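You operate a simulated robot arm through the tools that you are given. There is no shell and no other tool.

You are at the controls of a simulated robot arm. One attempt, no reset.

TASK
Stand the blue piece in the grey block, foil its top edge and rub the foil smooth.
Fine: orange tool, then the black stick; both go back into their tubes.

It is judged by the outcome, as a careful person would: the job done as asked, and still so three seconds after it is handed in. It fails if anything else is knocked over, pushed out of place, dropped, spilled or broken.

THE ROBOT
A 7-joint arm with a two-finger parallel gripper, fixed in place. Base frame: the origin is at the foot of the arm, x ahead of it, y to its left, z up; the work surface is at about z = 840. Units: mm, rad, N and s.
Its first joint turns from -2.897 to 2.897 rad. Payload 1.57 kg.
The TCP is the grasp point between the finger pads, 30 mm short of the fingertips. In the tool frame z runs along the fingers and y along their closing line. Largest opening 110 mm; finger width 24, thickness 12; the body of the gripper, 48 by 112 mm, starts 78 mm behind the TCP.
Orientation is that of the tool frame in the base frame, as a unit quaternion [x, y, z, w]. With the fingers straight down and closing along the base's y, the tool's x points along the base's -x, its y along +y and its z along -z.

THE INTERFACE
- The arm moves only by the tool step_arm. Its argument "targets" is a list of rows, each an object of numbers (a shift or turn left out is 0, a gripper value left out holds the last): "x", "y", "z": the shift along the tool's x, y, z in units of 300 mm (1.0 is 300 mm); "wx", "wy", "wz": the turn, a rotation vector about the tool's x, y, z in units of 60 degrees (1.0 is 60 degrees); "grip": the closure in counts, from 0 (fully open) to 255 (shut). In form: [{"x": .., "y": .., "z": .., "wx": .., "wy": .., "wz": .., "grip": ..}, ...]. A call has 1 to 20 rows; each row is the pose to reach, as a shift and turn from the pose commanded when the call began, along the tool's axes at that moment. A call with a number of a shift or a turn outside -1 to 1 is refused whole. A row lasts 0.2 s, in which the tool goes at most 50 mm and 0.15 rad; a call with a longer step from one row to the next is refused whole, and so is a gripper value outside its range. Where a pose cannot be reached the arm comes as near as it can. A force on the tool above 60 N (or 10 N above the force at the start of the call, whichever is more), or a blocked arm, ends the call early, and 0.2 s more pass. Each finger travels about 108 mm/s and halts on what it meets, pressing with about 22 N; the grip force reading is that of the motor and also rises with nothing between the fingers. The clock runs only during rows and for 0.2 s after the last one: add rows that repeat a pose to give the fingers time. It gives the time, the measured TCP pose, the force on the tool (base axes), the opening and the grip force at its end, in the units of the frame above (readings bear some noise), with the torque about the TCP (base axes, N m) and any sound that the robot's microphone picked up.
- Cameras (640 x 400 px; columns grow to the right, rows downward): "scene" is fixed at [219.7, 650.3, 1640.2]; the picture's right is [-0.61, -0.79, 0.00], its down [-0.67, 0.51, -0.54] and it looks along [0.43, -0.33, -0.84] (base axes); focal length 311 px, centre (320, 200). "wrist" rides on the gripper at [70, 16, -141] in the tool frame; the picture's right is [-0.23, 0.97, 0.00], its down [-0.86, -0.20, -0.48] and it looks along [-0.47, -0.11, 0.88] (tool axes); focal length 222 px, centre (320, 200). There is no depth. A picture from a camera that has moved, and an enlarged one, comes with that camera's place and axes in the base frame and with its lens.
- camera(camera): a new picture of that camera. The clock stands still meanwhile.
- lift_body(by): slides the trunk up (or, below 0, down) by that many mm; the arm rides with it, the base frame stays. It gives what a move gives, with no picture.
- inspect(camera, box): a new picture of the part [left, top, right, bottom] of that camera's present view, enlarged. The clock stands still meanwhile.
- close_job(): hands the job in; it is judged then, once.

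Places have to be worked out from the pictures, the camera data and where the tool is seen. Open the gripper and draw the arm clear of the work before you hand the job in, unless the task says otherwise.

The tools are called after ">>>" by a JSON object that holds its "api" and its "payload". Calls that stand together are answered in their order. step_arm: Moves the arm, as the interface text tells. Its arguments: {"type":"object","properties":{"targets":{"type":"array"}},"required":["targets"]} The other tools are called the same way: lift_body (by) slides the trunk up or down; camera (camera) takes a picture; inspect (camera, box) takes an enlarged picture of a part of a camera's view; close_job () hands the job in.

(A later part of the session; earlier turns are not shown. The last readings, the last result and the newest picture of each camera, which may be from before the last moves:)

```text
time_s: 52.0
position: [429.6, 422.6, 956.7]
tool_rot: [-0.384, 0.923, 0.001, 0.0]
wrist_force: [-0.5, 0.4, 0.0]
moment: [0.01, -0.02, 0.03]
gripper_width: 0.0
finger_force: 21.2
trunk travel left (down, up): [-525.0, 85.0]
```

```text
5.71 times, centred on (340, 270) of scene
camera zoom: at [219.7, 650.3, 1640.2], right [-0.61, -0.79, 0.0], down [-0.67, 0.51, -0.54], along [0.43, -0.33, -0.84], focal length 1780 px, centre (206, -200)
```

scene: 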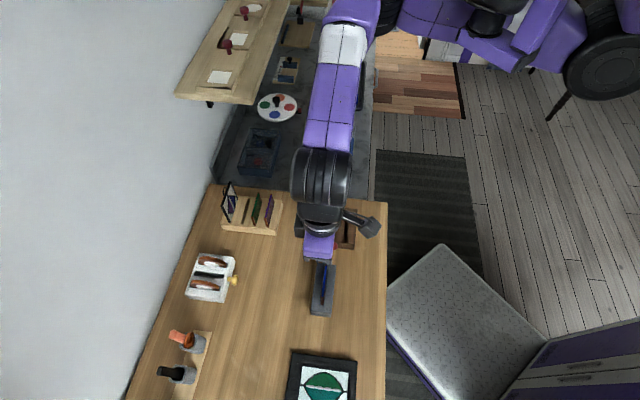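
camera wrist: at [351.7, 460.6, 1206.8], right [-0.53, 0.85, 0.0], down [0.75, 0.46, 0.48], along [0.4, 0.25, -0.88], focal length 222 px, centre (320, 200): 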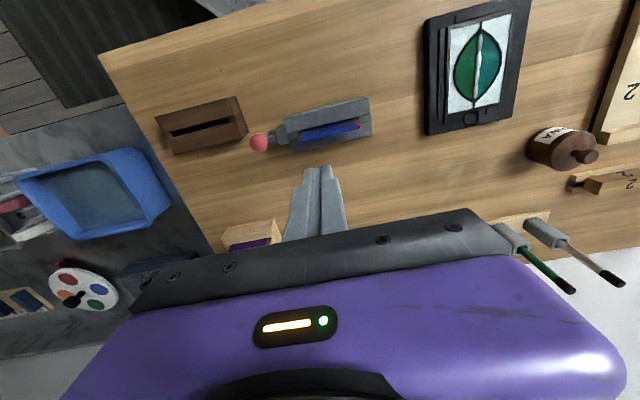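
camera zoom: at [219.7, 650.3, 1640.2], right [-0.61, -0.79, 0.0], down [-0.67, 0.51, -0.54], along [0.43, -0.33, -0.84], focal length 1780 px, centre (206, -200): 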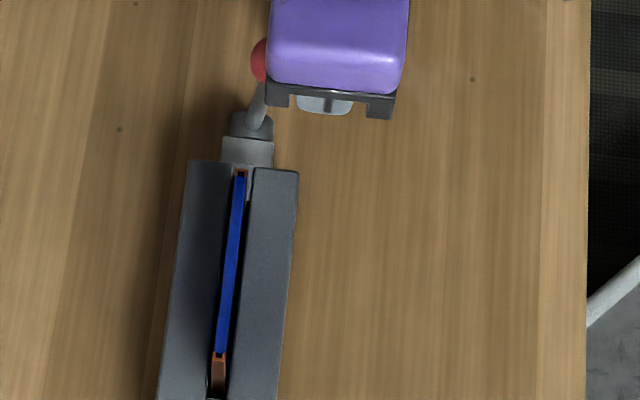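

No contact yet; I'll keep nudging in small steps.

>>> {"api": "step_arm", "payload": {"targets": [{"x": -0.007, "grip": 255}, {"x": -0.013}, {"x": -0.013}]}}

>>> {"api": "step_arm", "payload": {"targets": [{"x": -0.007, "grip": 255}, {"x": -0.013}, {"x": -0.013}]}}

>>> {"api": "inspect", "payload": {"camera": "scene", "box": [305, 235, 375, 305]}}

```text
time_s: 52.8
position: [432.2, 424.4, 957.1]
tool_rot: [-0.384, 0.923, 0.0, -0.001]
wrist_force: [-6.4, -6.5, 0.6]
moment: [-0.17, 0.02, -0.04]
gripper_width: 0.0
finger_force: 21.6
trunk travel left (down, up): [-525.0, 85.0]
```

```text
time_s: 53.6
position: [433.4, 426.0, 955.6]
tool_rot: [-0.384, 0.923, 0.0, -0.003]
wrist_force: [-20.7, -18.5, 2.0]
moment: [-0.53, 0.25, -0.11]
gripper_width: 0.2
finger_force: 21.2
trunk travel left (down, up): [-525.0, 85.0]
```

```text
5.71 times, centred on (340, 270) of scene
camera zoom: at [219.7, 650.3, 1640.2], right [-0.61, -0.79, 0.0], down [-0.67, 0.51, -0.54], along [0.43, -0.33, -0.84], focal length 1780 px, centre (206, -200)
```

zoom: 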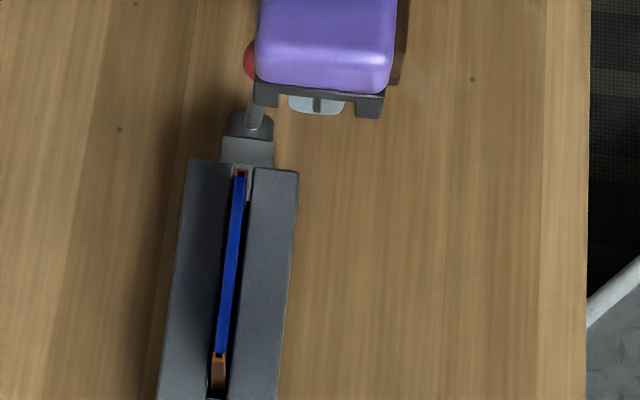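

Resistance climbed to 28 N with the lever essentially upright, so it is at its stop. I'll back off and rise, then check the slot.

>>> {"api": "step_arm", "payload": {"targets": [{"x": 0.03, "grip": 255}, {"x": 0.08}, {"x": 0.08, "z": -0.12}, {"x": 0.08, "z": -0.28}, {"x": 0.04, "y": 0.1, "z": -0.4}, {"x": 0.0, "y": 0.25, "z": -0.45}, {"x": 0.0, "y": 0.25, "z": -0.45}]}}

>>> {"api": "camera", "payload": {"camera": "wrist"}}

>>> {"api": "inspect", "payload": {"camera": "scene", "box": [310, 280, 335, 318]}}

>>> {"api": "inspect", "payload": {"camera": "scene", "box": [305, 235, 375, 305]}}

```text
time_s: 55.2
position: [384.5, 482.6, 1090.8]
tool_rot: [-0.383, 0.924, 0.0, -0.002]
wrist_force: [0.0, 0.2, -0.5]
moment: [0.01, 0.02, 0.01]
gripper_width: 0.1
finger_force: 20.9
trunk travel left (down, up): [-525.0, 85.0]
```

```text
taken
camera wrist: at [322.2, 446.1, 1232.1], right [-0.53, 0.85, 0.0], down [0.75, 0.46, 0.48], along [0.4, 0.25, -0.88], focal length 222 px, centre (320, 200)
```

wrist: 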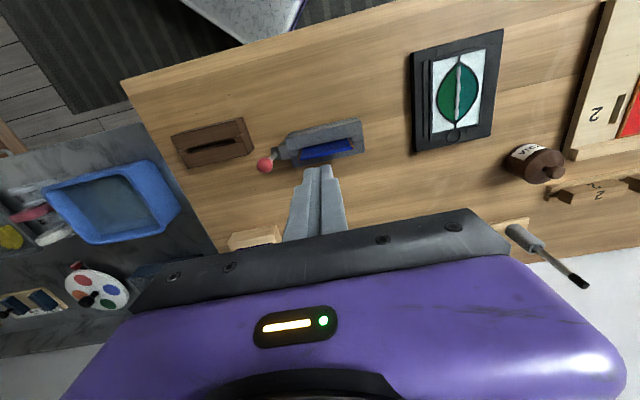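

```text
10.53 times, centred on (322, 299) of scene
camera zoom: at [219.7, 650.3, 1640.2], right [-0.61, -0.79, 0.0], down [-0.67, 0.51, -0.54], along [0.43, -0.33, -0.84], focal length 3278 px, centre (294, -842)
```

zoom: 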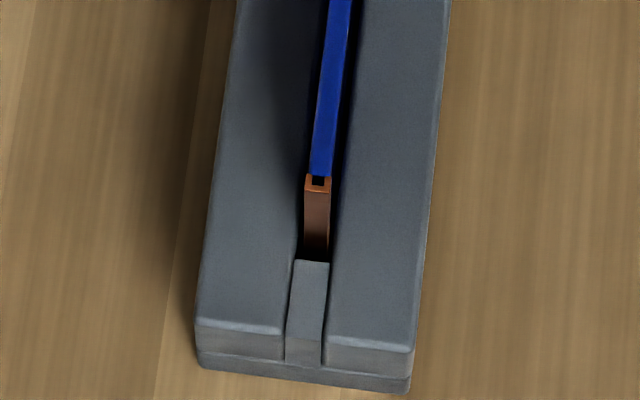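

```text
5.71 times, centred on (340, 270) of scene
camera zoom: at [219.7, 650.3, 1640.2], right [-0.61, -0.79, 0.0], down [-0.67, 0.51, -0.54], along [0.43, -0.33, -0.84], focal length 1780 px, centre (206, -200)
```

zoom: 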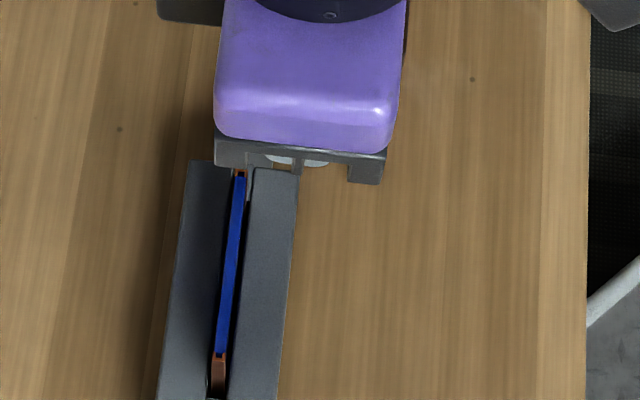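

The plate is now snugly held in the jaws and nothing else has shifted. Next I'll open the gripper and move the wrist camera over to the tool tubes by the wall.

>>> {"api": "step_arm", "payload": {"targets": [{"x": -0.084, "y": 0.076, "z": -0.03, "grip": 0}, {"x": -0.168, "y": 0.153, "z": -0.06}, {"x": -0.252, "y": 0.229, "z": -0.09}, {"x": -0.336, "y": 0.305, "z": -0.13}, {"x": -0.42, "y": 0.382, "z": -0.13}, {"x": -0.504, "y": 0.458, "z": -0.13}, {"x": -0.588, "y": 0.535, "z": -0.13}, {"x": -0.672, "y": 0.611, "z": -0.13}, {"x": -0.672, "y": 0.611, "z": -0.13}]}}

>>> {"api": "camera", "payload": {"camera": "wrist"}}

>>> {"api": "inspect", "payload": {"camera": "scene", "box": [300, 230, 380, 325]}}

```text
time_s: 56.1
position: [493.1, 574.2, 1128.8]
tool_rot: [-0.298, 0.955, 0.004, 0.003]
wrist_force: [-0.5, 0.2, 0.5]
moment: [-0.01, 0.01, -0.02]
gripper_width: 109.8
finger_force: 0.0
trunk travel left (down, up): [-525.0, 85.0]
stopped in row 4: the arm was blocked; the commanded pose is now the measured one
```

```text
taken
camera wrist: at [425.4, 546.9, 1269.4], right [-0.37, 0.93, 0.01], down [0.82, 0.32, 0.48], along [0.45, 0.18, -0.88], focal length 222 px, centre (320, 200)
```

wrist: 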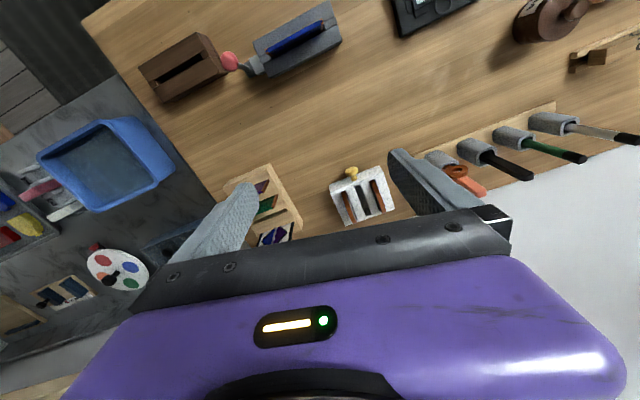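

```text
4.21 times, centred on (340, 278) of scene
camera zoom: at [219.7, 650.3, 1640.2], right [-0.61, -0.79, 0.0], down [-0.67, 0.51, -0.54], along [0.43, -0.33, -0.84], focal length 1311 px, centre (236, -126)
```

zoom: 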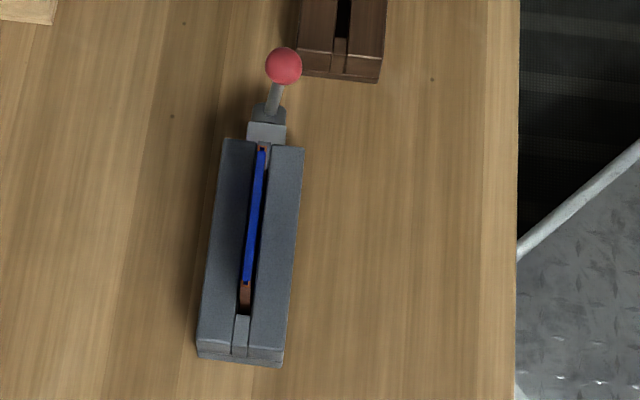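

The arm reported being blocked part-way and ended about 100 mm off the commanded path, so I want to see its posture before moving again.

>>> {"api": "camera", "payload": {"camera": "scene"}}

```text
taken
```

scene: 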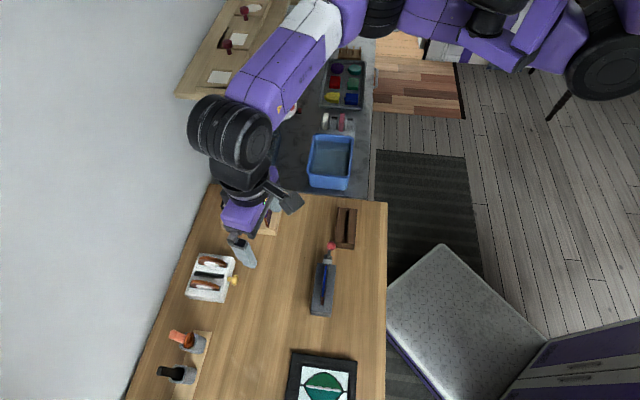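

The arm seems to have hit a joint limit with this wrist yaw. I'll turn the hand back clockwise to the yaw used for the plates, fingers closing across v, which has been comfortable so far.

>>> {"api": "step_arm", "payload": {"targets": [{"wz": 0.12, "grip": 0}, {"wz": 0.25}, {"wz": 0.38}, {"wz": 0.51}, {"wz": 0.64}, {"wz": 0.664}, {"wz": 0.664}]}}

>>> {"api": "step_arm", "payload": {"targets": [{"wz": 0.12, "grip": 0}, {"wz": 0.25}, {"wz": 0.38}, {"wz": 0.51}, {"wz": 0.64}, {"wz": 0.664}, {"wz": 0.664}]}}

>>> {"api": "camera", "payload": {"camera": "wrist"}}

```text
time_s: 57.7
position: [493.2, 573.4, 1126.9]
tool_rot: [0.046, 0.999, 0.004, 0.001]
wrist_force: [-0.1, 1.0, -0.6]
moment: [0.0, -0.01, 0.0]
gripper_width: 110.0
finger_force: 0.1
trunk travel left (down, up): [-525.0, 85.0]
```

```text
time_s: 59.3
position: [496.6, 574.2, 1129.1]
tool_rot: [0.385, 0.923, 0.005, -0.001]
wrist_force: [-0.6, 0.0, -0.2]
moment: [-0.02, 0.02, -0.02]
gripper_width: 109.9
finger_force: 0.1
trunk travel left (down, up): [-525.0, 85.0]
```

```text
taken
camera wrist: at [457.7, 634.5, 1270.6], right [0.85, 0.52, 0.01], down [0.46, -0.75, 0.47], along [0.25, -0.4, -0.88], focal length 222 px, centre (320, 200)
```

wrist: 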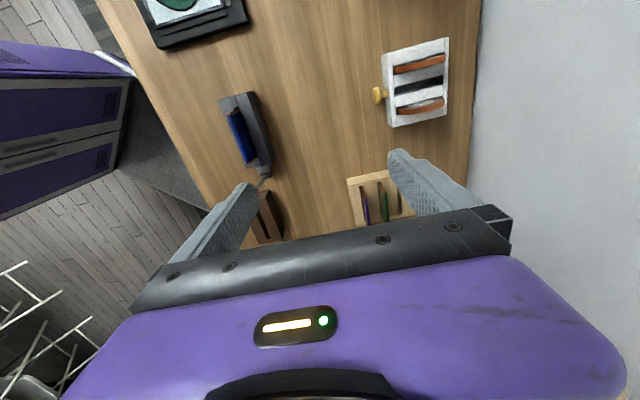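

That orientation works. I'll proceed toward the tubes in a shorter hop and verify the arm follows.

>>> {"api": "step_arm", "payload": {"targets": [{"x": 0.07, "y": 0.062, "wx": 0.002, "wy": -0.001}, {"x": 0.14, "y": 0.124, "wx": 0.004, "wy": -0.002}, {"x": 0.21, "y": 0.187, "wx": 0.006, "wy": -0.004}, {"x": 0.28, "y": 0.249, "wx": 0.008, "wy": -0.005}, {"x": 0.349, "y": 0.311, "wx": 0.008, "wy": -0.005}, {"x": 0.349, "y": 0.311, "wx": 0.008, "wy": -0.005}]}}

>>> {"api": "camera", "payload": {"camera": "wrist"}}

>>> {"api": "camera", "payload": {"camera": "scene"}}

```text
time_s: 60.0
position: [607.4, 593.0, 1139.4]
tool_rot: [0.468, 0.884, 0.008, 0.002]
wrist_force: [-0.1, -0.3, 1.4]
moment: [-0.03, 0.0, -0.01]
gripper_width: 109.9
finger_force: 0.1
trunk travel left (down, up): [-525.0, 85.0]
stopped in row 3: the arm was blocked; the commanded pose is now the measured one
```

```text
taken
camera wrist: at [580.1, 658.1, 1281.1], right [0.93, 0.36, 0.02], down [0.31, -0.83, 0.47], along [0.18, -0.43, -0.88], focal length 222 px, centre (320, 200)
```

wrist: 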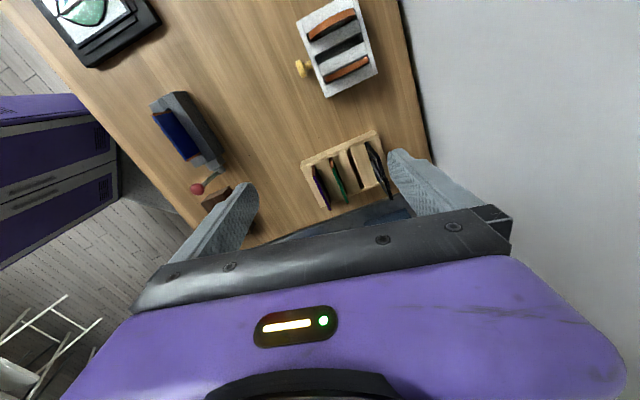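

```text
taken
```

scene: 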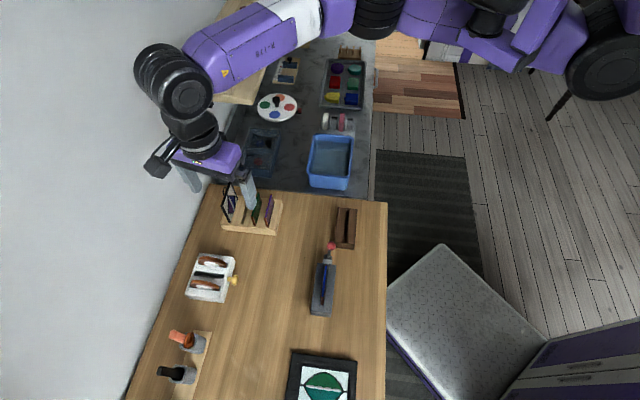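

The arm again swings short in azimuth, as though a shoulder joint can't turn further left in this posture. I'll look at the upper arm and shoulder to understand the limit.

>>> {"api": "inspect", "payload": {"camera": "scene", "box": [320, 0, 640, 160]}}

>>> {"api": "inspect", "payload": {"camera": "scene", "box": [120, 0, 420, 190]}}

```text
2.00 times, centred on (480, 80) of scene
camera zoom: at [219.7, 650.3, 1640.2], right [-0.61, -0.79, 0.0], down [-0.67, 0.51, -0.54], along [0.43, -0.33, -0.84], focal length 623 px, centre (0, 440)
```

zoom: 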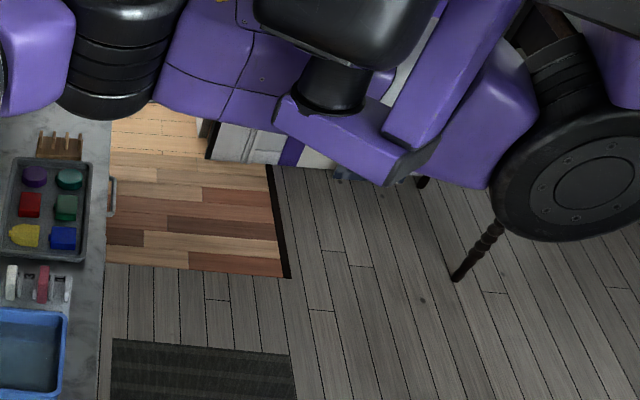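

```text
2.11 times, centred on (270, 95) of scene
camera zoom: at [219.7, 650.3, 1640.2], right [-0.61, -0.79, 0.0], down [-0.67, 0.51, -0.54], along [0.43, -0.33, -0.84], focal length 656 px, centre (425, 421)
```

zoom: 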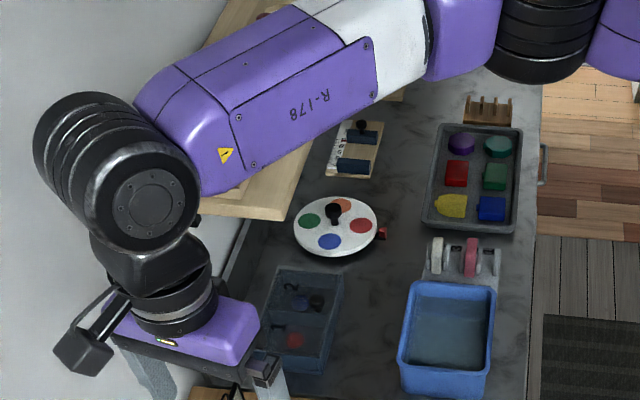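

The arm's geometry suggests it was swinging toward another joint configuration. I'll return to a posture that worked before and then test small steps to find how to get over to the tubes.

>>> {"api": "step_arm", "payload": {"targets": [{"x": 0.03, "y": -0.081, "z": 0.04, "wx": 0.003, "wy": -0.001, "wz": -0.036}, {"x": 0.06, "y": -0.162, "z": 0.08, "wx": 0.006, "wy": -0.0015, "wz": -0.072}, {"x": 0.09, "y": -0.243, "z": 0.12, "wx": 0.009, "wy": -0.002, "wz": -0.108}, {"x": 0.12, "y": -0.324, "z": 0.16, "wx": 0.012, "wy": -0.003, "wz": -0.144}, {"x": 0.151, "y": -0.405, "z": 0.2, "wx": 0.0153, "wy": -0.0037, "wz": -0.18}, {"x": 0.151, "y": -0.405, "z": 0.2, "wx": 0.0153, "wy": -0.0037, "wz": -0.18}]}}

>>> {"api": "camera", "payload": {"camera": "scene"}}

```text
time_s: 61.4
position: [483.0, 563.6, 1077.2]
tool_rot: [0.382, 0.924, 0.001, 0.001]
wrist_force: [-0.5, 0.5, 0.6]
moment: [0.03, -0.01, 0.01]
gripper_width: 110.2
finger_force: 0.1
trunk travel left (down, up): [-525.0, 85.0]
```

```text
taken
```

scene: 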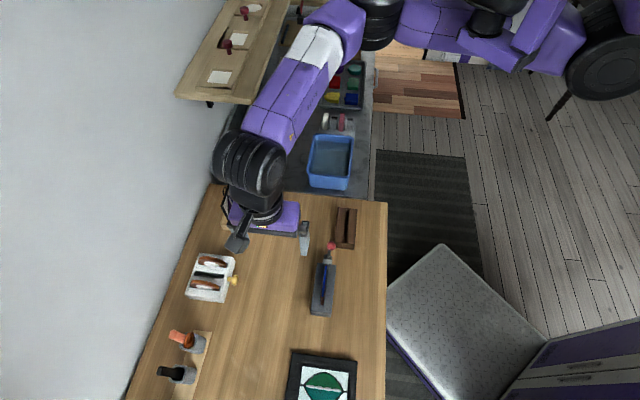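

I'll step slowly (about 12 mm per row) toward the tubes at this lower height.

>>> {"api": "step_arm", "payload": {"targets": [{"x": 0.03, "y": 0.024}, {"x": 0.06, "y": 0.047}, {"x": 0.09, "y": 0.07}, {"x": 0.118, "y": 0.094}, {"x": 0.118, "y": 0.094}]}}

>>> {"api": "step_arm", "payload": {"targets": [{"x": 0.03, "y": 0.024}, {"x": 0.06, "y": 0.047}, {"x": 0.09, "y": 0.07}, {"x": 0.118, "y": 0.094}, {"x": 0.118, "y": 0.094}]}}

```text
time_s: 62.8
position: [540.8, 587.2, 1076.9]
tool_rot: [0.43, 0.903, 0.0, 0.001]
wrist_force: [-0.4, -0.3, 0.1]
moment: [0.02, -0.02, 0.03]
gripper_width: 109.9
finger_force: 0.1
trunk travel left (down, up): [-525.0, 85.0]
stopped in row 5: the arm was blocked; the commanded pose is now the measured one
```

```text
time_s: 64.0
position: [623.5, 594.7, 1076.3]
tool_rot: [0.49, 0.872, -0.001, -0.001]
wrist_force: [-0.8, 0.4, 0.4]
moment: [0.01, 0.04, 0.03]
gripper_width: 110.0
finger_force: 0.0
trunk travel left (down, up): [-525.0, 85.0]
stopped in row 5: the arm was blocked; the commanded pose is now the measured one
```

Comparing commanded and actual poses, the blocked motion is a rotation about a vertical axis near (250, 10), where a black barrel joint is visible. I'll zoom in there to see whether something is physically in the way.

>>> {"api": "inspect", "payload": {"camera": "scene", "box": [480, 0, 640, 150]}}

>>> {"api": "camera", "payload": {"camera": "scene"}}

>>> {"api": "camera", "payload": {"camera": "wrist"}}

```text
2.67 times, centred on (560, 75) of scene
camera zoom: at [219.7, 650.3, 1640.2], right [-0.61, -0.79, 0.0], down [-0.67, 0.51, -0.54], along [0.43, -0.33, -0.84], focal length 830 px, centre (-320, 533)
```

zoom: 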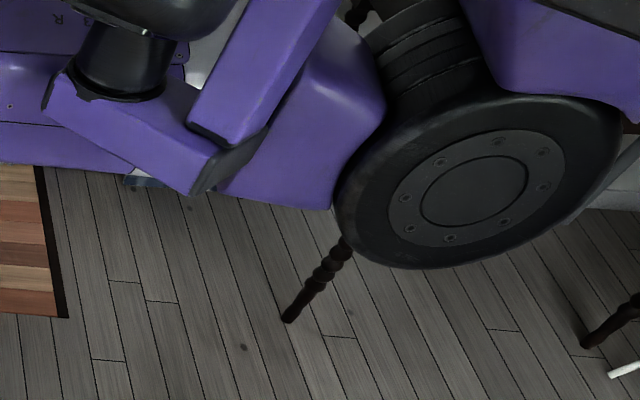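

```text
taken
```

scene: 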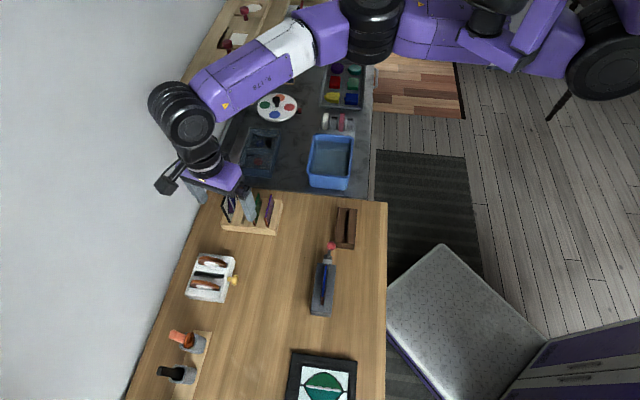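

```text
taken
camera wrist: at [600.7, 664.4, 1217.5], right [0.95, 0.31, 0.0], down [0.27, -0.83, 0.48], along [0.15, -0.45, -0.88], focal length 222 px, centre (320, 200)
```

wrist: 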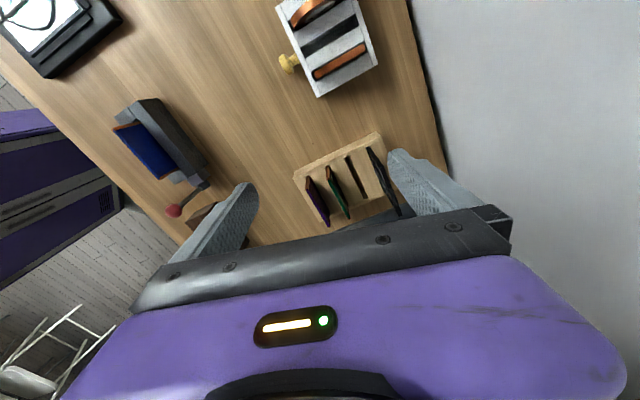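

The rotation centre comes out at about (304, 0). Something near the upper arm looks static across all the pictures, so I'll zoom in to see whether the upper arm is touching it.

>>> {"api": "inspect", "payload": {"camera": "scene", "box": [340, 0, 540, 90]}}

>>> {"api": "step_arm", "payload": {"targets": [{"x": 0.04, "y": -0.1, "wz": -0.05}, {"x": 0.08, "y": -0.2, "wz": -0.1}, {"x": 0.11, "y": -0.3, "wz": -0.16}, {"x": 0.15, "y": -0.4, "wz": -0.22}, {"x": 0.2, "y": -0.52, "wz": -0.228}, {"x": 0.2, "y": -0.52, "wz": -0.228}]}}

>>> {"api": "inspect", "payload": {"camera": "scene", "box": [340, 0, 540, 90]}}

>>> {"api": "camera", "payload": {"camera": "scene"}}

```text
3.20 times, centred on (440, 45) of scene
camera zoom: at [219.7, 650.3, 1640.2], right [-0.61, -0.79, 0.0], down [-0.67, 0.51, -0.54], along [0.43, -0.33, -0.84], focal length 997 px, centre (-64, 696)
```

zoom: 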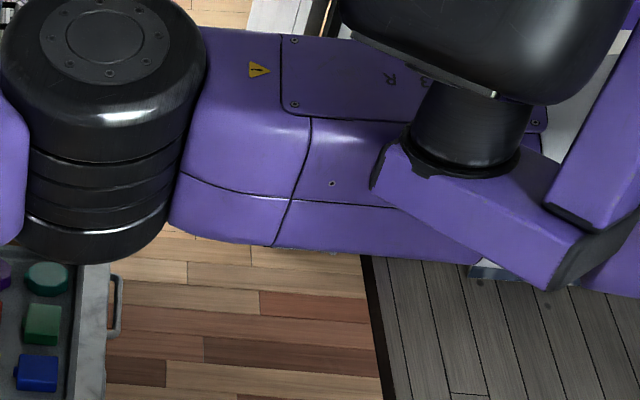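

```text
time_s: 65.3
position: [465.2, 562.3, 1074.4]
tool_rot: [0.388, 0.922, -0.002, -0.001]
wrist_force: [-0.1, -0.5, 0.3]
moment: [0.0, 0.01, -0.03]
gripper_width: 110.2
finger_force: 0.0
trunk travel left (down, up): [-525.0, 85.0]
```

```text
3.20 times, centred on (440, 45) of scene
camera zoom: at [219.7, 650.3, 1640.2], right [-0.61, -0.79, 0.0], down [-0.67, 0.51, -0.54], along [0.43, -0.33, -0.84], focal length 997 px, centre (-64, 696)
```

zoom: 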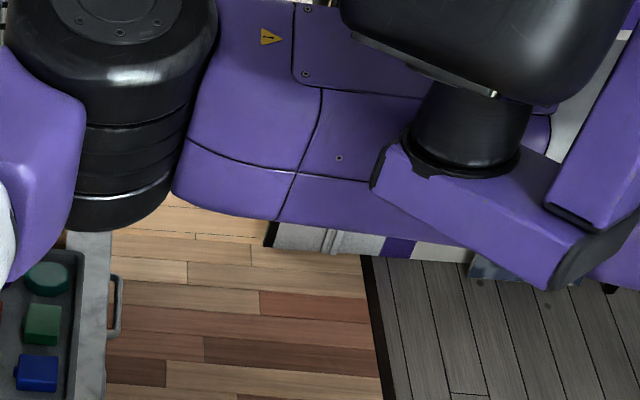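

```text
taken
```

scene: 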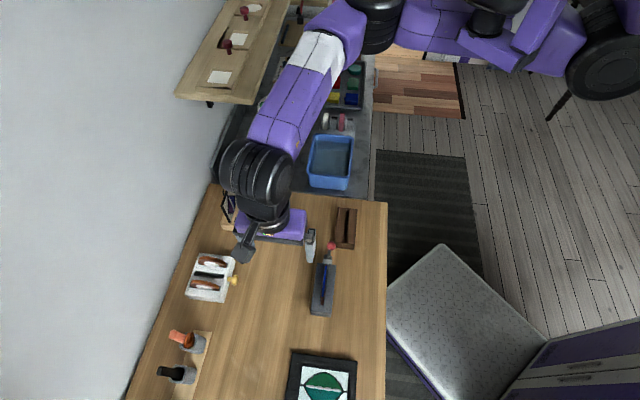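

When blocked, the upper arm lies right against the robot's own static neck/head bracket, so the left swing is limited by self-contact. I'll test whether a lower TCP, and so a lower elbow, clears it: descend over the empty table area, then step left slowly.

>>> {"api": "step_arm", "payload": {"targets": [{"z": 0.1}, {"z": 0.2}, {"z": 0.3}, {"z": 0.33}]}}

>>> {"api": "step_arm", "payload": {"targets": [{"x": 0.03, "y": 0.024}, {"x": 0.06, "y": 0.047}, {"x": 0.09, "y": 0.07}, {"x": 0.118, "y": 0.094}, {"x": 0.118, "y": 0.094}]}}

>>> {"api": "inspect", "payload": {"camera": "scene", "box": [340, 0, 640, 160]}}

```text
time_s: 66.3
position: [456.4, 564.7, 979.9]
tool_rot: [0.382, 0.924, 0.0, -0.001]
wrist_force: [-0.1, -0.2, 0.9]
moment: [0.02, 0.01, 0.01]
gripper_width: 110.0
finger_force: 0.0
trunk travel left (down, up): [-525.0, 85.0]
```

```text
time_s: 67.5
position: [452.8, 610.6, 979.0]
tool_rot: [0.382, 0.924, 0.0, -0.001]
wrist_force: [0.0, -0.4, 0.1]
moment: [0.01, 0.0, -0.01]
gripper_width: 110.2
finger_force: 0.0
trunk travel left (down, up): [-525.0, 85.0]
```

```text
2.13 times, centred on (490, 80) of scene
camera zoom: at [219.7, 650.3, 1640.2], right [-0.61, -0.79, 0.0], down [-0.67, 0.51, -0.54], along [0.43, -0.33, -0.84], focal length 664 px, centre (-43, 456)
```

zoom: 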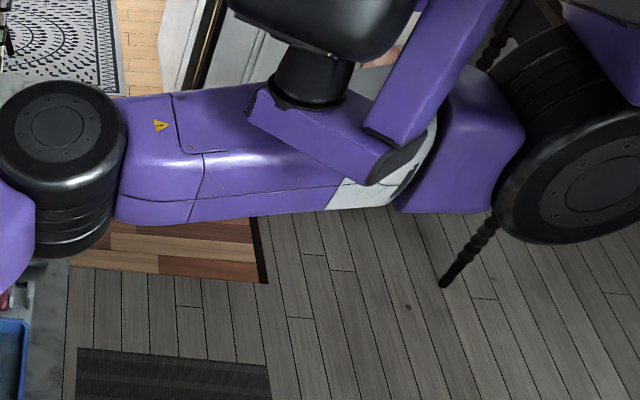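

At the lower height the arm swings left freely, because the upper arm now passes under the head bracket. Raising the trunk gives the same relative posture at a higher TCP, so I'll raise it the full 85 mm.

>>> {"api": "lift_body", "payload": {"by": 85}}

>>> {"api": "camera", "payload": {"camera": "scene"}}

```text
time_s: 68.8
position: [454.3, 611.5, 1063.3]
tool_rot: [0.382, 0.924, 0.0, 0.0]
wrist_force: [0.5, -0.1, -0.2]
moment: [0.0, 0.03, 0.03]
gripper_width: 109.9
finger_force: 0.1
trunk travel left (down, up): [-610.0, 0.0]
```

```text
taken
```

scene: 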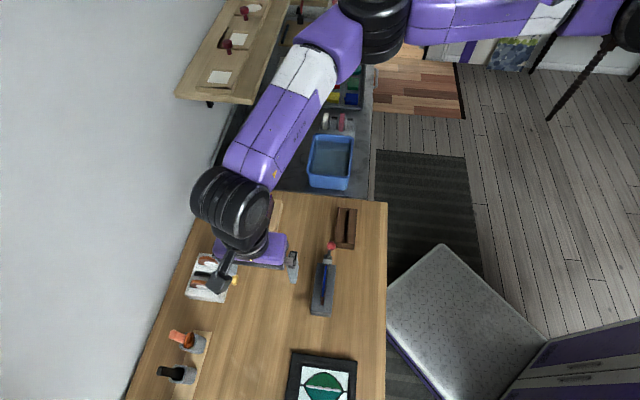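

The trunk is up, with the head bracket now well above the arm. I'll continue left toward the tubes in checked steps.

>>> {"api": "step_arm", "payload": {"targets": [{"x": 0.043, "y": 0.04}, {"x": 0.087, "y": 0.08}, {"x": 0.13, "y": 0.12}, {"x": 0.173, "y": 0.1615}, {"x": 0.173, "y": 0.1615}]}}

>>> {"api": "step_arm", "payload": {"targets": [{"x": 0.043, "y": 0.04}, {"x": 0.087, "y": 0.08}, {"x": 0.13, "y": 0.12}, {"x": 0.173, "y": 0.1615}, {"x": 0.173, "y": 0.1615}]}}

>>> {"api": "camera", "payload": {"camera": "wrist"}}

>>> {"api": "camera", "payload": {"camera": "scene"}}

```text
time_s: 70.0
position: [450.6, 682.7, 1063.7]
tool_rot: [0.382, 0.924, 0.001, 0.0]
wrist_force: [0.3, 0.3, -0.6]
moment: [-0.03, 0.0, 0.0]
gripper_width: 110.0
finger_force: 0.0
trunk travel left (down, up): [-610.0, 0.0]
```

```text
time_s: 71.2
position: [449.9, 698.9, 1064.3]
tool_rot: [0.382, 0.924, 0.001, -0.001]
wrist_force: [-0.4, 0.4, -0.9]
moment: [0.01, -0.01, 0.01]
gripper_width: 110.0
finger_force: 0.1
out of reach, approached as far as the arm can: row 2, 3, 4, 5
trunk travel left (down, up): [-610.0, 0.0]
```

```text
taken
camera wrist: at [411.0, 760.4, 1204.8], right [0.85, 0.53, 0.0], down [0.47, -0.75, 0.48], along [0.25, -0.41, -0.88], focal length 222 px, centre (320, 200)
```

wrist: 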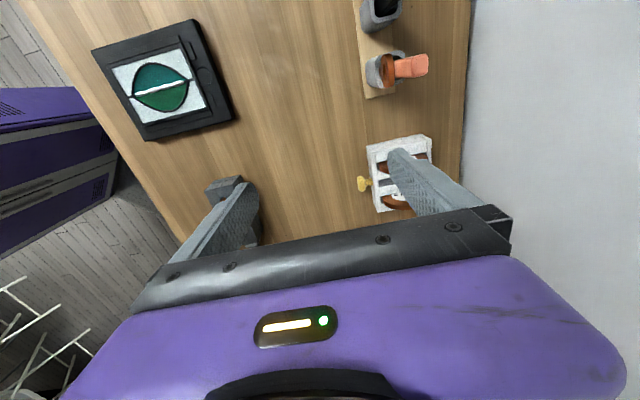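

```text
taken
```

scene: 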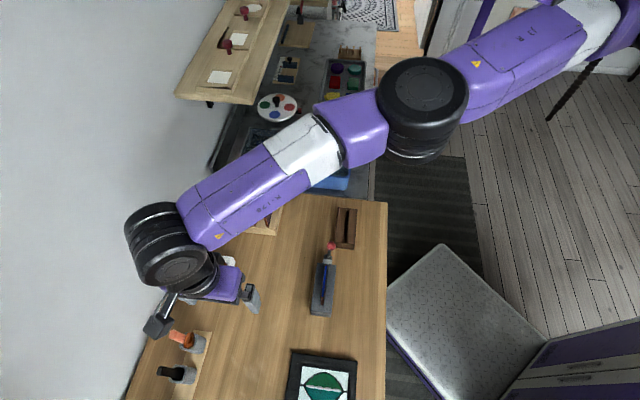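

The arm now reports out of reach with the tool pointing straight down near (450, 699), so I'll reach the tubes with the hand tilted toward the wall. First I'll come back a little, turn the yaw so the fingers close along u, then tilt.

>>> {"api": "step_arm", "payload": {"targets": [{"x": -0.02, "y": -0.03, "wz": -0.12}, {"x": -0.04, "y": -0.06, "wz": -0.25}, {"x": -0.06, "y": -0.09, "wz": -0.375}, {"x": -0.08, "y": -0.12, "wz": -0.5}, {"x": -0.1, "y": -0.15, "wz": -0.625}, {"x": -0.115, "y": -0.163, "wz": -0.75}, {"x": -0.115, "y": -0.163, "wz": -0.75}]}}

>>> {"api": "step_arm", "payload": {"targets": [{"wz": -0.125}, {"wz": -0.25}, {"wz": -0.375}, {"wz": -0.5}, {"wz": -0.625}, {"wz": -0.75}, {"wz": -0.75}]}}

>>> {"api": "camera", "payload": {"camera": "wrist"}}

>>> {"api": "camera", "payload": {"camera": "scene"}}

```text
time_s: 72.8
position: [439.7, 641.1, 1063.9]
tool_rot: [-0.002, 1.0, 0.001, 0.0]
wrist_force: [-0.7, 0.8, -0.3]
moment: [0.02, -0.02, 0.01]
gripper_width: 110.3
finger_force: 0.0
trunk travel left (down, up): [-610.0, 0.0]
```

```text
time_s: 74.4
position: [439.7, 641.8, 1063.7]
tool_rot: [-0.384, 0.923, 0.001, -0.001]
wrist_force: [-1.0, -0.8, 0.3]
moment: [-0.01, 0.01, 0.01]
gripper_width: 110.0
finger_force: 0.0
trunk travel left (down, up): [-610.0, 0.0]
```

```text
taken
camera wrist: at [377.7, 604.2, 1205.3], right [-0.53, 0.85, 0.0], down [0.74, 0.47, 0.48], along [0.41, 0.25, -0.88], focal length 222 px, centre (320, 200)
```

wrist: 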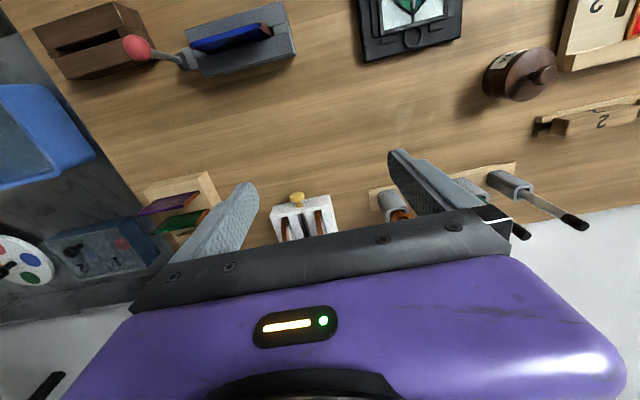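

```text
taken
```

scene: 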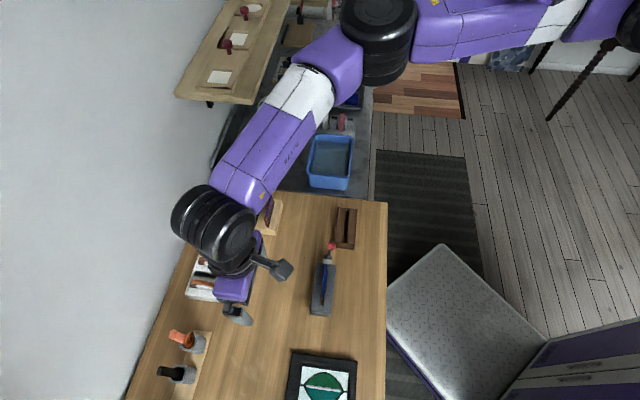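

The yaw change worked here. Now I'll tilt the hand about 45° so the fingers point toward the wall, keeping the TCP roughly in place.

>>> {"api": "step_arm", "payload": {"targets": [{"wy": -0.125}, {"wy": -0.25}, {"wy": -0.375}, {"wy": -0.5}, {"wy": -0.5}]}}

>>> {"api": "step_arm", "payload": {"targets": [{"wy": -0.125}, {"wy": -0.25}, {"wy": -0.25}]}}

>>> {"api": "camera", "payload": {"camera": "wrist"}}

>>> {"api": "camera", "payload": {"camera": "scene"}}

```text
time_s: 75.8
position: [435.3, 619.4, 1025.8]
tool_rot: [-0.363, 0.904, 0.084, 0.211]
wrist_force: [0.6, 1.1, 0.7]
moment: [-0.02, -0.02, 0.03]
gripper_width: 109.8
finger_force: 0.1
trunk travel left (down, up): [-610.0, 0.0]
stopped in row 5: the arm was blocked; the commanded pose is now the measured one
```

```text
time_s: 76.6
position: [436.1, 618.8, 1026.9]
tool_rot: [-0.349, 0.868, 0.132, 0.327]
wrist_force: [-0.1, -0.2, 0.6]
moment: [-0.06, 0.0, -0.01]
gripper_width: 110.2
finger_force: 0.0
trunk travel left (down, up): [-610.0, 0.0]
```

```text
taken
camera wrist: at [318.5, 530.7, 1087.2], right [-0.55, 0.82, 0.15], down [0.37, 0.08, 0.92], along [0.75, 0.56, -0.35], focal length 222 px, centre (320, 200)
```

wrist: 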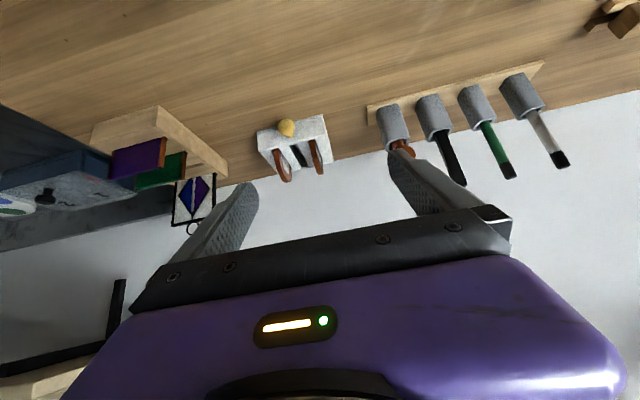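

```text
taken
```

scene: 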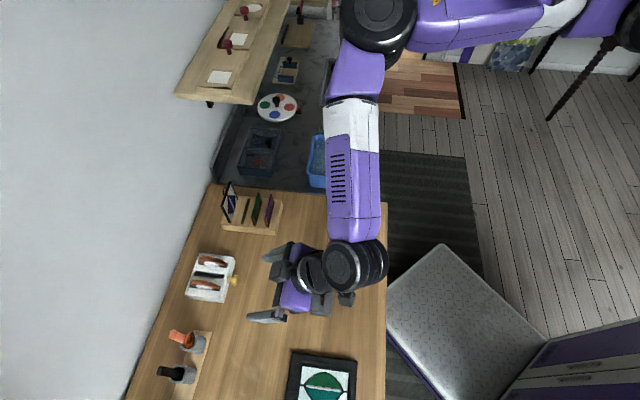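

The hand is tilted about 41° with its closing axis level along u. I'll slide toward the tubes so the orange tool comes between the fingers in view, staying well back from it.

>>> {"api": "step_arm", "payload": {"targets": [{"y": 0.08}, {"y": 0.16}, {"y": 0.24}, {"y": 0.32}, {"y": 0.32}]}}

>>> {"api": "camera", "payload": {"camera": "wrist"}}

>>> {"api": "camera", "payload": {"camera": "scene"}}

```text
time_s: 77.8
position: [369.9, 688.2, 1028.2]
tool_rot: [-0.349, 0.868, 0.132, 0.328]
wrist_force: [-1.1, -0.6, -0.4]
moment: [0.03, 0.0, 0.03]
gripper_width: 110.0
finger_force: 0.0
trunk travel left (down, up): [-610.0, 0.0]
```

```text
taken
camera wrist: at [251.7, 600.9, 1087.4], right [-0.55, 0.82, 0.15], down [0.37, 0.08, 0.92], along [0.75, 0.56, -0.35], focal length 222 px, centre (320, 200)
```

wrist: 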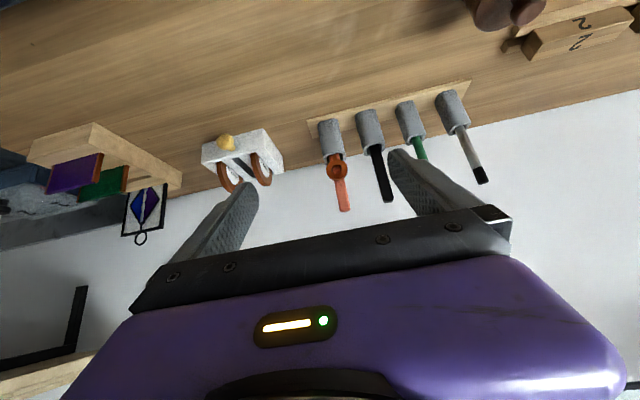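

```text
taken
```

scene: 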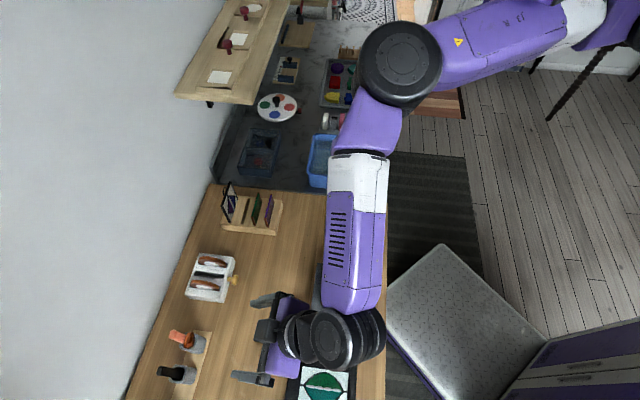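

The tools are clearly in view now, with the image upside-down (image down is world up). I'll enlarge them.

>>> {"api": "inspect", "payload": {"camera": "wrist", "box": [300, 80, 420, 220]}}

>>> {"api": "inspect", "payload": {"camera": "scene", "box": [150, 320, 220, 390]}}

```text
2.86 times, centred on (360, 150) of wrist
camera zoom: at [251.7, 600.9, 1087.4], right [-0.55, 0.82, 0.15], down [0.37, 0.08, 0.92], along [0.75, 0.56, -0.35], focal length 635 px, centre (206, 343)
```

zoom: 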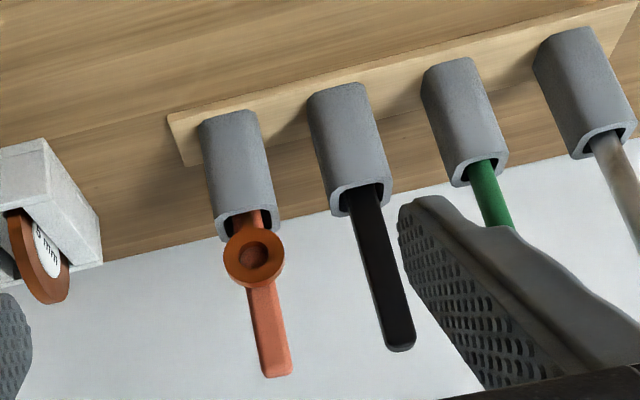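

```text
5.71 times, centred on (185, 355) of scene
camera zoom: at [219.7, 650.3, 1640.2], right [-0.61, -0.79, 0.0], down [-0.67, 0.51, -0.54], along [0.43, -0.33, -0.84], focal length 1780 px, centre (1091, -686)
```

zoom: 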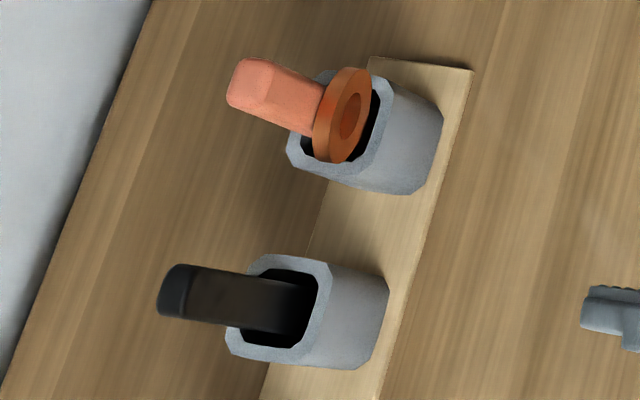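

From both cameras the orange handle stands at about u=237, v=913. Its top is at z≈991, the foil ring around z 915–947, and the black stick is at u≈300. I'll narrow the fingers to 50 mm and advance part-way for a closer look.

>>> {"api": "step_arm", "payload": {"targets": [{"x": -0.044, "y": 0.011, "z": 0.066, "grip": 139}, {"x": -0.088, "y": 0.022, "z": 0.132}, {"x": -0.131, "y": 0.032, "z": 0.198}, {"x": -0.175, "y": 0.043, "z": 0.264}, {"x": -0.175, "y": 0.043, "z": 0.264}]}}

>>> {"api": "camera", "payload": {"camera": "wrist"}}

>>> {"api": "inspect", "payload": {"camera": "wrist", "box": [260, 80, 400, 220]}}

>>> {"api": "inspect", "payload": {"camera": "scene", "box": [140, 290, 260, 390]}}

```text
time_s: 79.0
position: [427.1, 761.9, 1002.2]
tool_rot: [-0.349, 0.869, 0.131, 0.326]
wrist_force: [-0.4, 0.9, 0.1]
moment: [0.0, 0.01, 0.02]
gripper_width: 50.3
finger_force: 0.1
trunk travel left (down, up): [-610.0, 0.0]
```

```text
taken
camera wrist: at [310.1, 672.8, 1062.6], right [-0.55, 0.82, 0.15], down [0.37, 0.08, 0.92], along [0.75, 0.56, -0.35], focal length 222 px, centre (320, 200)
```

wrist: 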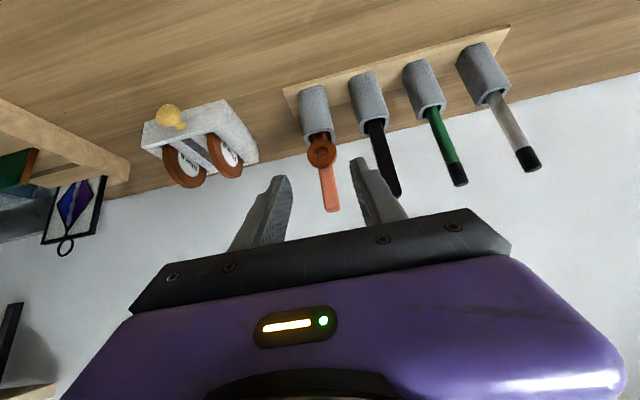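

```text
2.86 times, centred on (330, 150) of wrist
camera zoom: at [310.1, 672.8, 1062.6], right [-0.55, 0.82, 0.15], down [0.37, 0.08, 0.92], along [0.75, 0.56, -0.35], focal length 635 px, centre (291, 343)
```

zoom: 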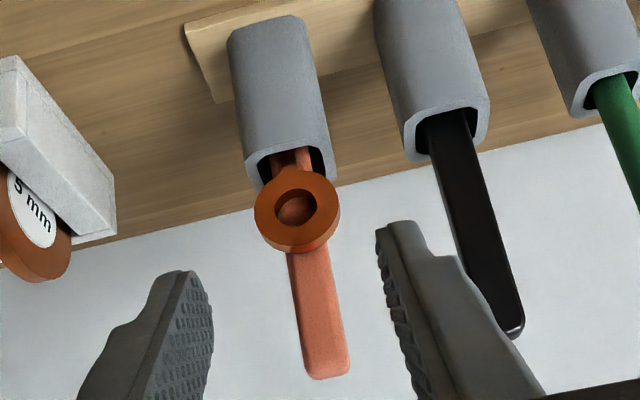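

```text
4.00 times, centred on (200, 340) of scene
camera zoom: at [219.7, 650.3, 1640.2], right [-0.61, -0.79, 0.0], down [-0.67, 0.51, -0.54], along [0.43, -0.33, -0.84], focal length 1246 px, centre (800, -360)
```

zoom: 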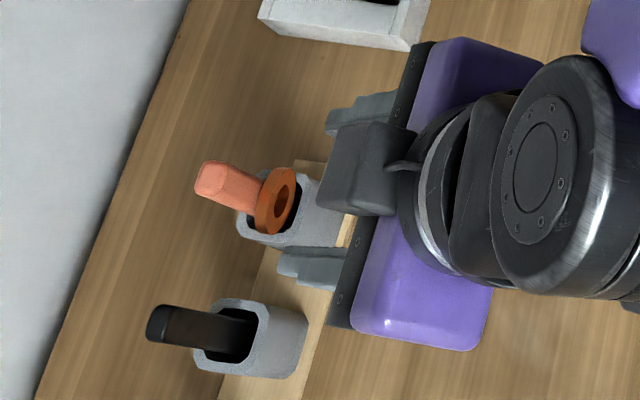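

The handle is centred between the fingers (u≈238). I'll advance so the TCP sits on the handle at about v=911, z≈972, above the foil ring.

>>> {"api": "step_arm", "payload": {"targets": [{"x": -0.027, "y": 0.001, "z": 0.058, "grip": 139}, {"x": -0.055, "y": 0.002, "z": 0.117}, {"x": -0.082, "y": 0.004, "z": 0.176}, {"x": -0.1095, "y": 0.005, "z": 0.234}, {"x": -0.1095, "y": 0.005, "z": 0.234}]}}

>>> {"api": "inspect", "payload": {"camera": "wrist", "box": [250, 80, 400, 220]}}

>>> {"api": "inspect", "payload": {"camera": "scene", "box": [140, 290, 260, 390]}}

```text
time_s: 80.2
position: [471.5, 778.6, 976.5]
tool_rot: [-0.349, 0.868, 0.132, 0.326]
wrist_force: [-2.1, 0.1, 8.7]
moment: [0.28, 0.19, 0.06]
gripper_width: 51.6
finger_force: 0.7
out of reach, approached as far as the arm can: row 2, 3, 4, 5
trunk travel left (down, up): [-610.0, 0.0]
```

```text
2.86 times, centred on (325, 150) of wrist
camera zoom: at [354.1, 690.5, 1036.8], right [-0.55, 0.82, 0.15], down [0.37, 0.08, 0.92], along [0.75, 0.57, -0.35], focal length 635 px, centre (306, 343)
```

zoom: 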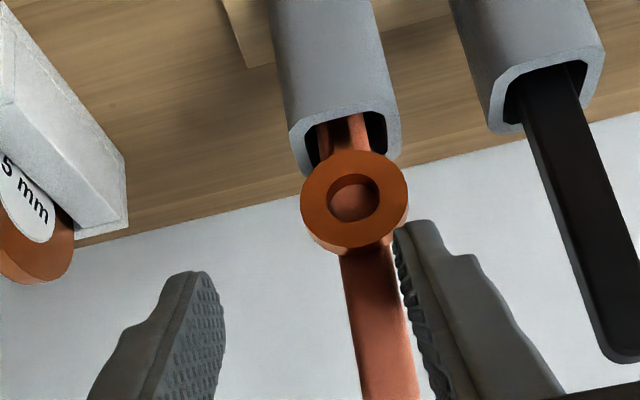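

```text
4.00 times, centred on (200, 340) of scene
camera zoom: at [219.7, 650.3, 1640.2], right [-0.61, -0.79, 0.0], down [-0.67, 0.51, -0.54], along [0.43, -0.33, -0.84], focal length 1246 px, centre (800, -360)
```

zoom: 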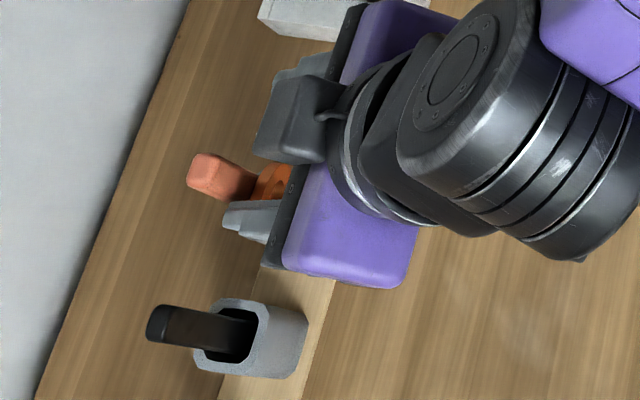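

The arm ran out of reach and drifted sideways until a finger touched the foil ring with about 9 N. I'll back straight off and up, then check the tool hasn't been disturbed.

>>> {"api": "step_arm", "payload": {"targets": [{"x": 0.0727, "z": -0.139, "grip": 139}, {"x": 0.125, "z": -0.287}, {"x": 0.14, "z": -0.447}, {"x": 0.145, "z": -0.593}, {"x": 0.1, "z": -0.66}, {"x": 0.1, "z": -0.66}]}}

>>> {"api": "inspect", "payload": {"camera": "wrist", "box": [250, 80, 420, 220]}}

>>> {"api": "inspect", "payload": {"camera": "scene", "box": [150, 320, 220, 390]}}

```text
time_s: 81.4
position: [326.1, 619.1, 1007.8]
tool_rot: [-0.373, 0.883, 0.084, 0.272]
wrist_force: [-0.2, 0.1, -0.8]
moment: [0.01, 0.02, -0.01]
gripper_width: 50.0
finger_force: 0.0
trunk travel left (down, up): [-610.0, 0.0]
stopped in row 6: the arm was blocked; the commanded pose is now the measured one
```

```text
2.86 times, centred on (335, 150) of wrist
camera zoom: at [215.6, 538.8, 1087.9], right [-0.56, 0.83, 0.07], down [0.43, 0.22, 0.88], along [0.71, 0.52, -0.48], focal length 635 px, centre (277, 343)
```

zoom: 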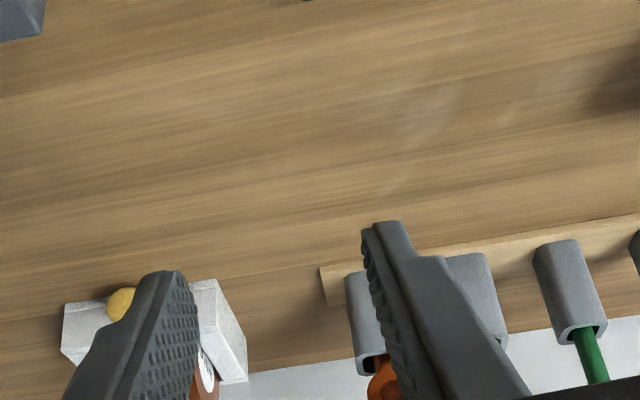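

```text
5.71 times, centred on (185, 355) of scene
camera zoom: at [219.7, 650.3, 1640.2], right [-0.61, -0.79, 0.0], down [-0.67, 0.51, -0.54], along [0.43, -0.33, -0.84], focal length 1780 px, centre (1091, -686)
```

zoom: 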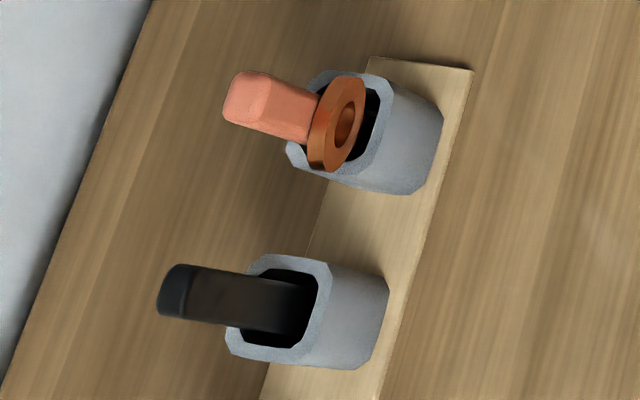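

The arm was blocked again on the way up. The orange tool is still in its tube, shifted only a few millimetres. Let me look at the arm posture.

>>> {"api": "camera", "payload": {"camera": "scene"}}

>>> {"api": "camera", "payload": {"camera": "wrist"}}

```text
taken
```

scene: 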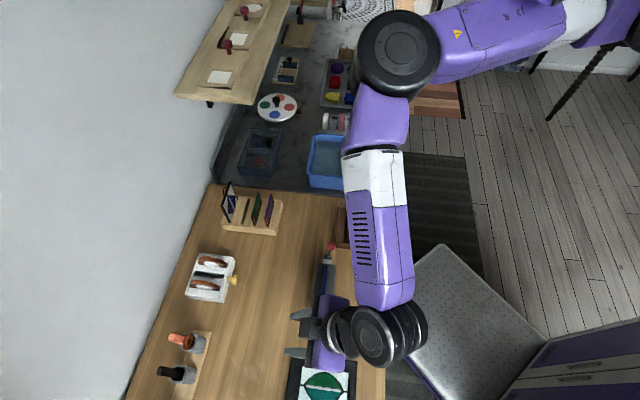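

```text
taken
camera wrist: at [215.6, 538.8, 1087.9], right [-0.56, 0.83, 0.07], down [0.43, 0.22, 0.88], along [0.71, 0.52, -0.48], focal length 222 px, centre (320, 200)
```

wrist: 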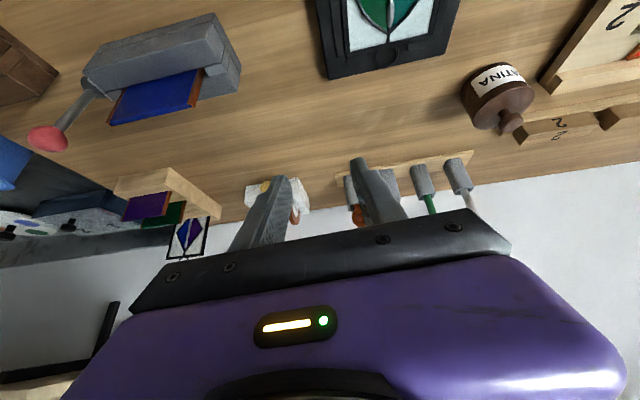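

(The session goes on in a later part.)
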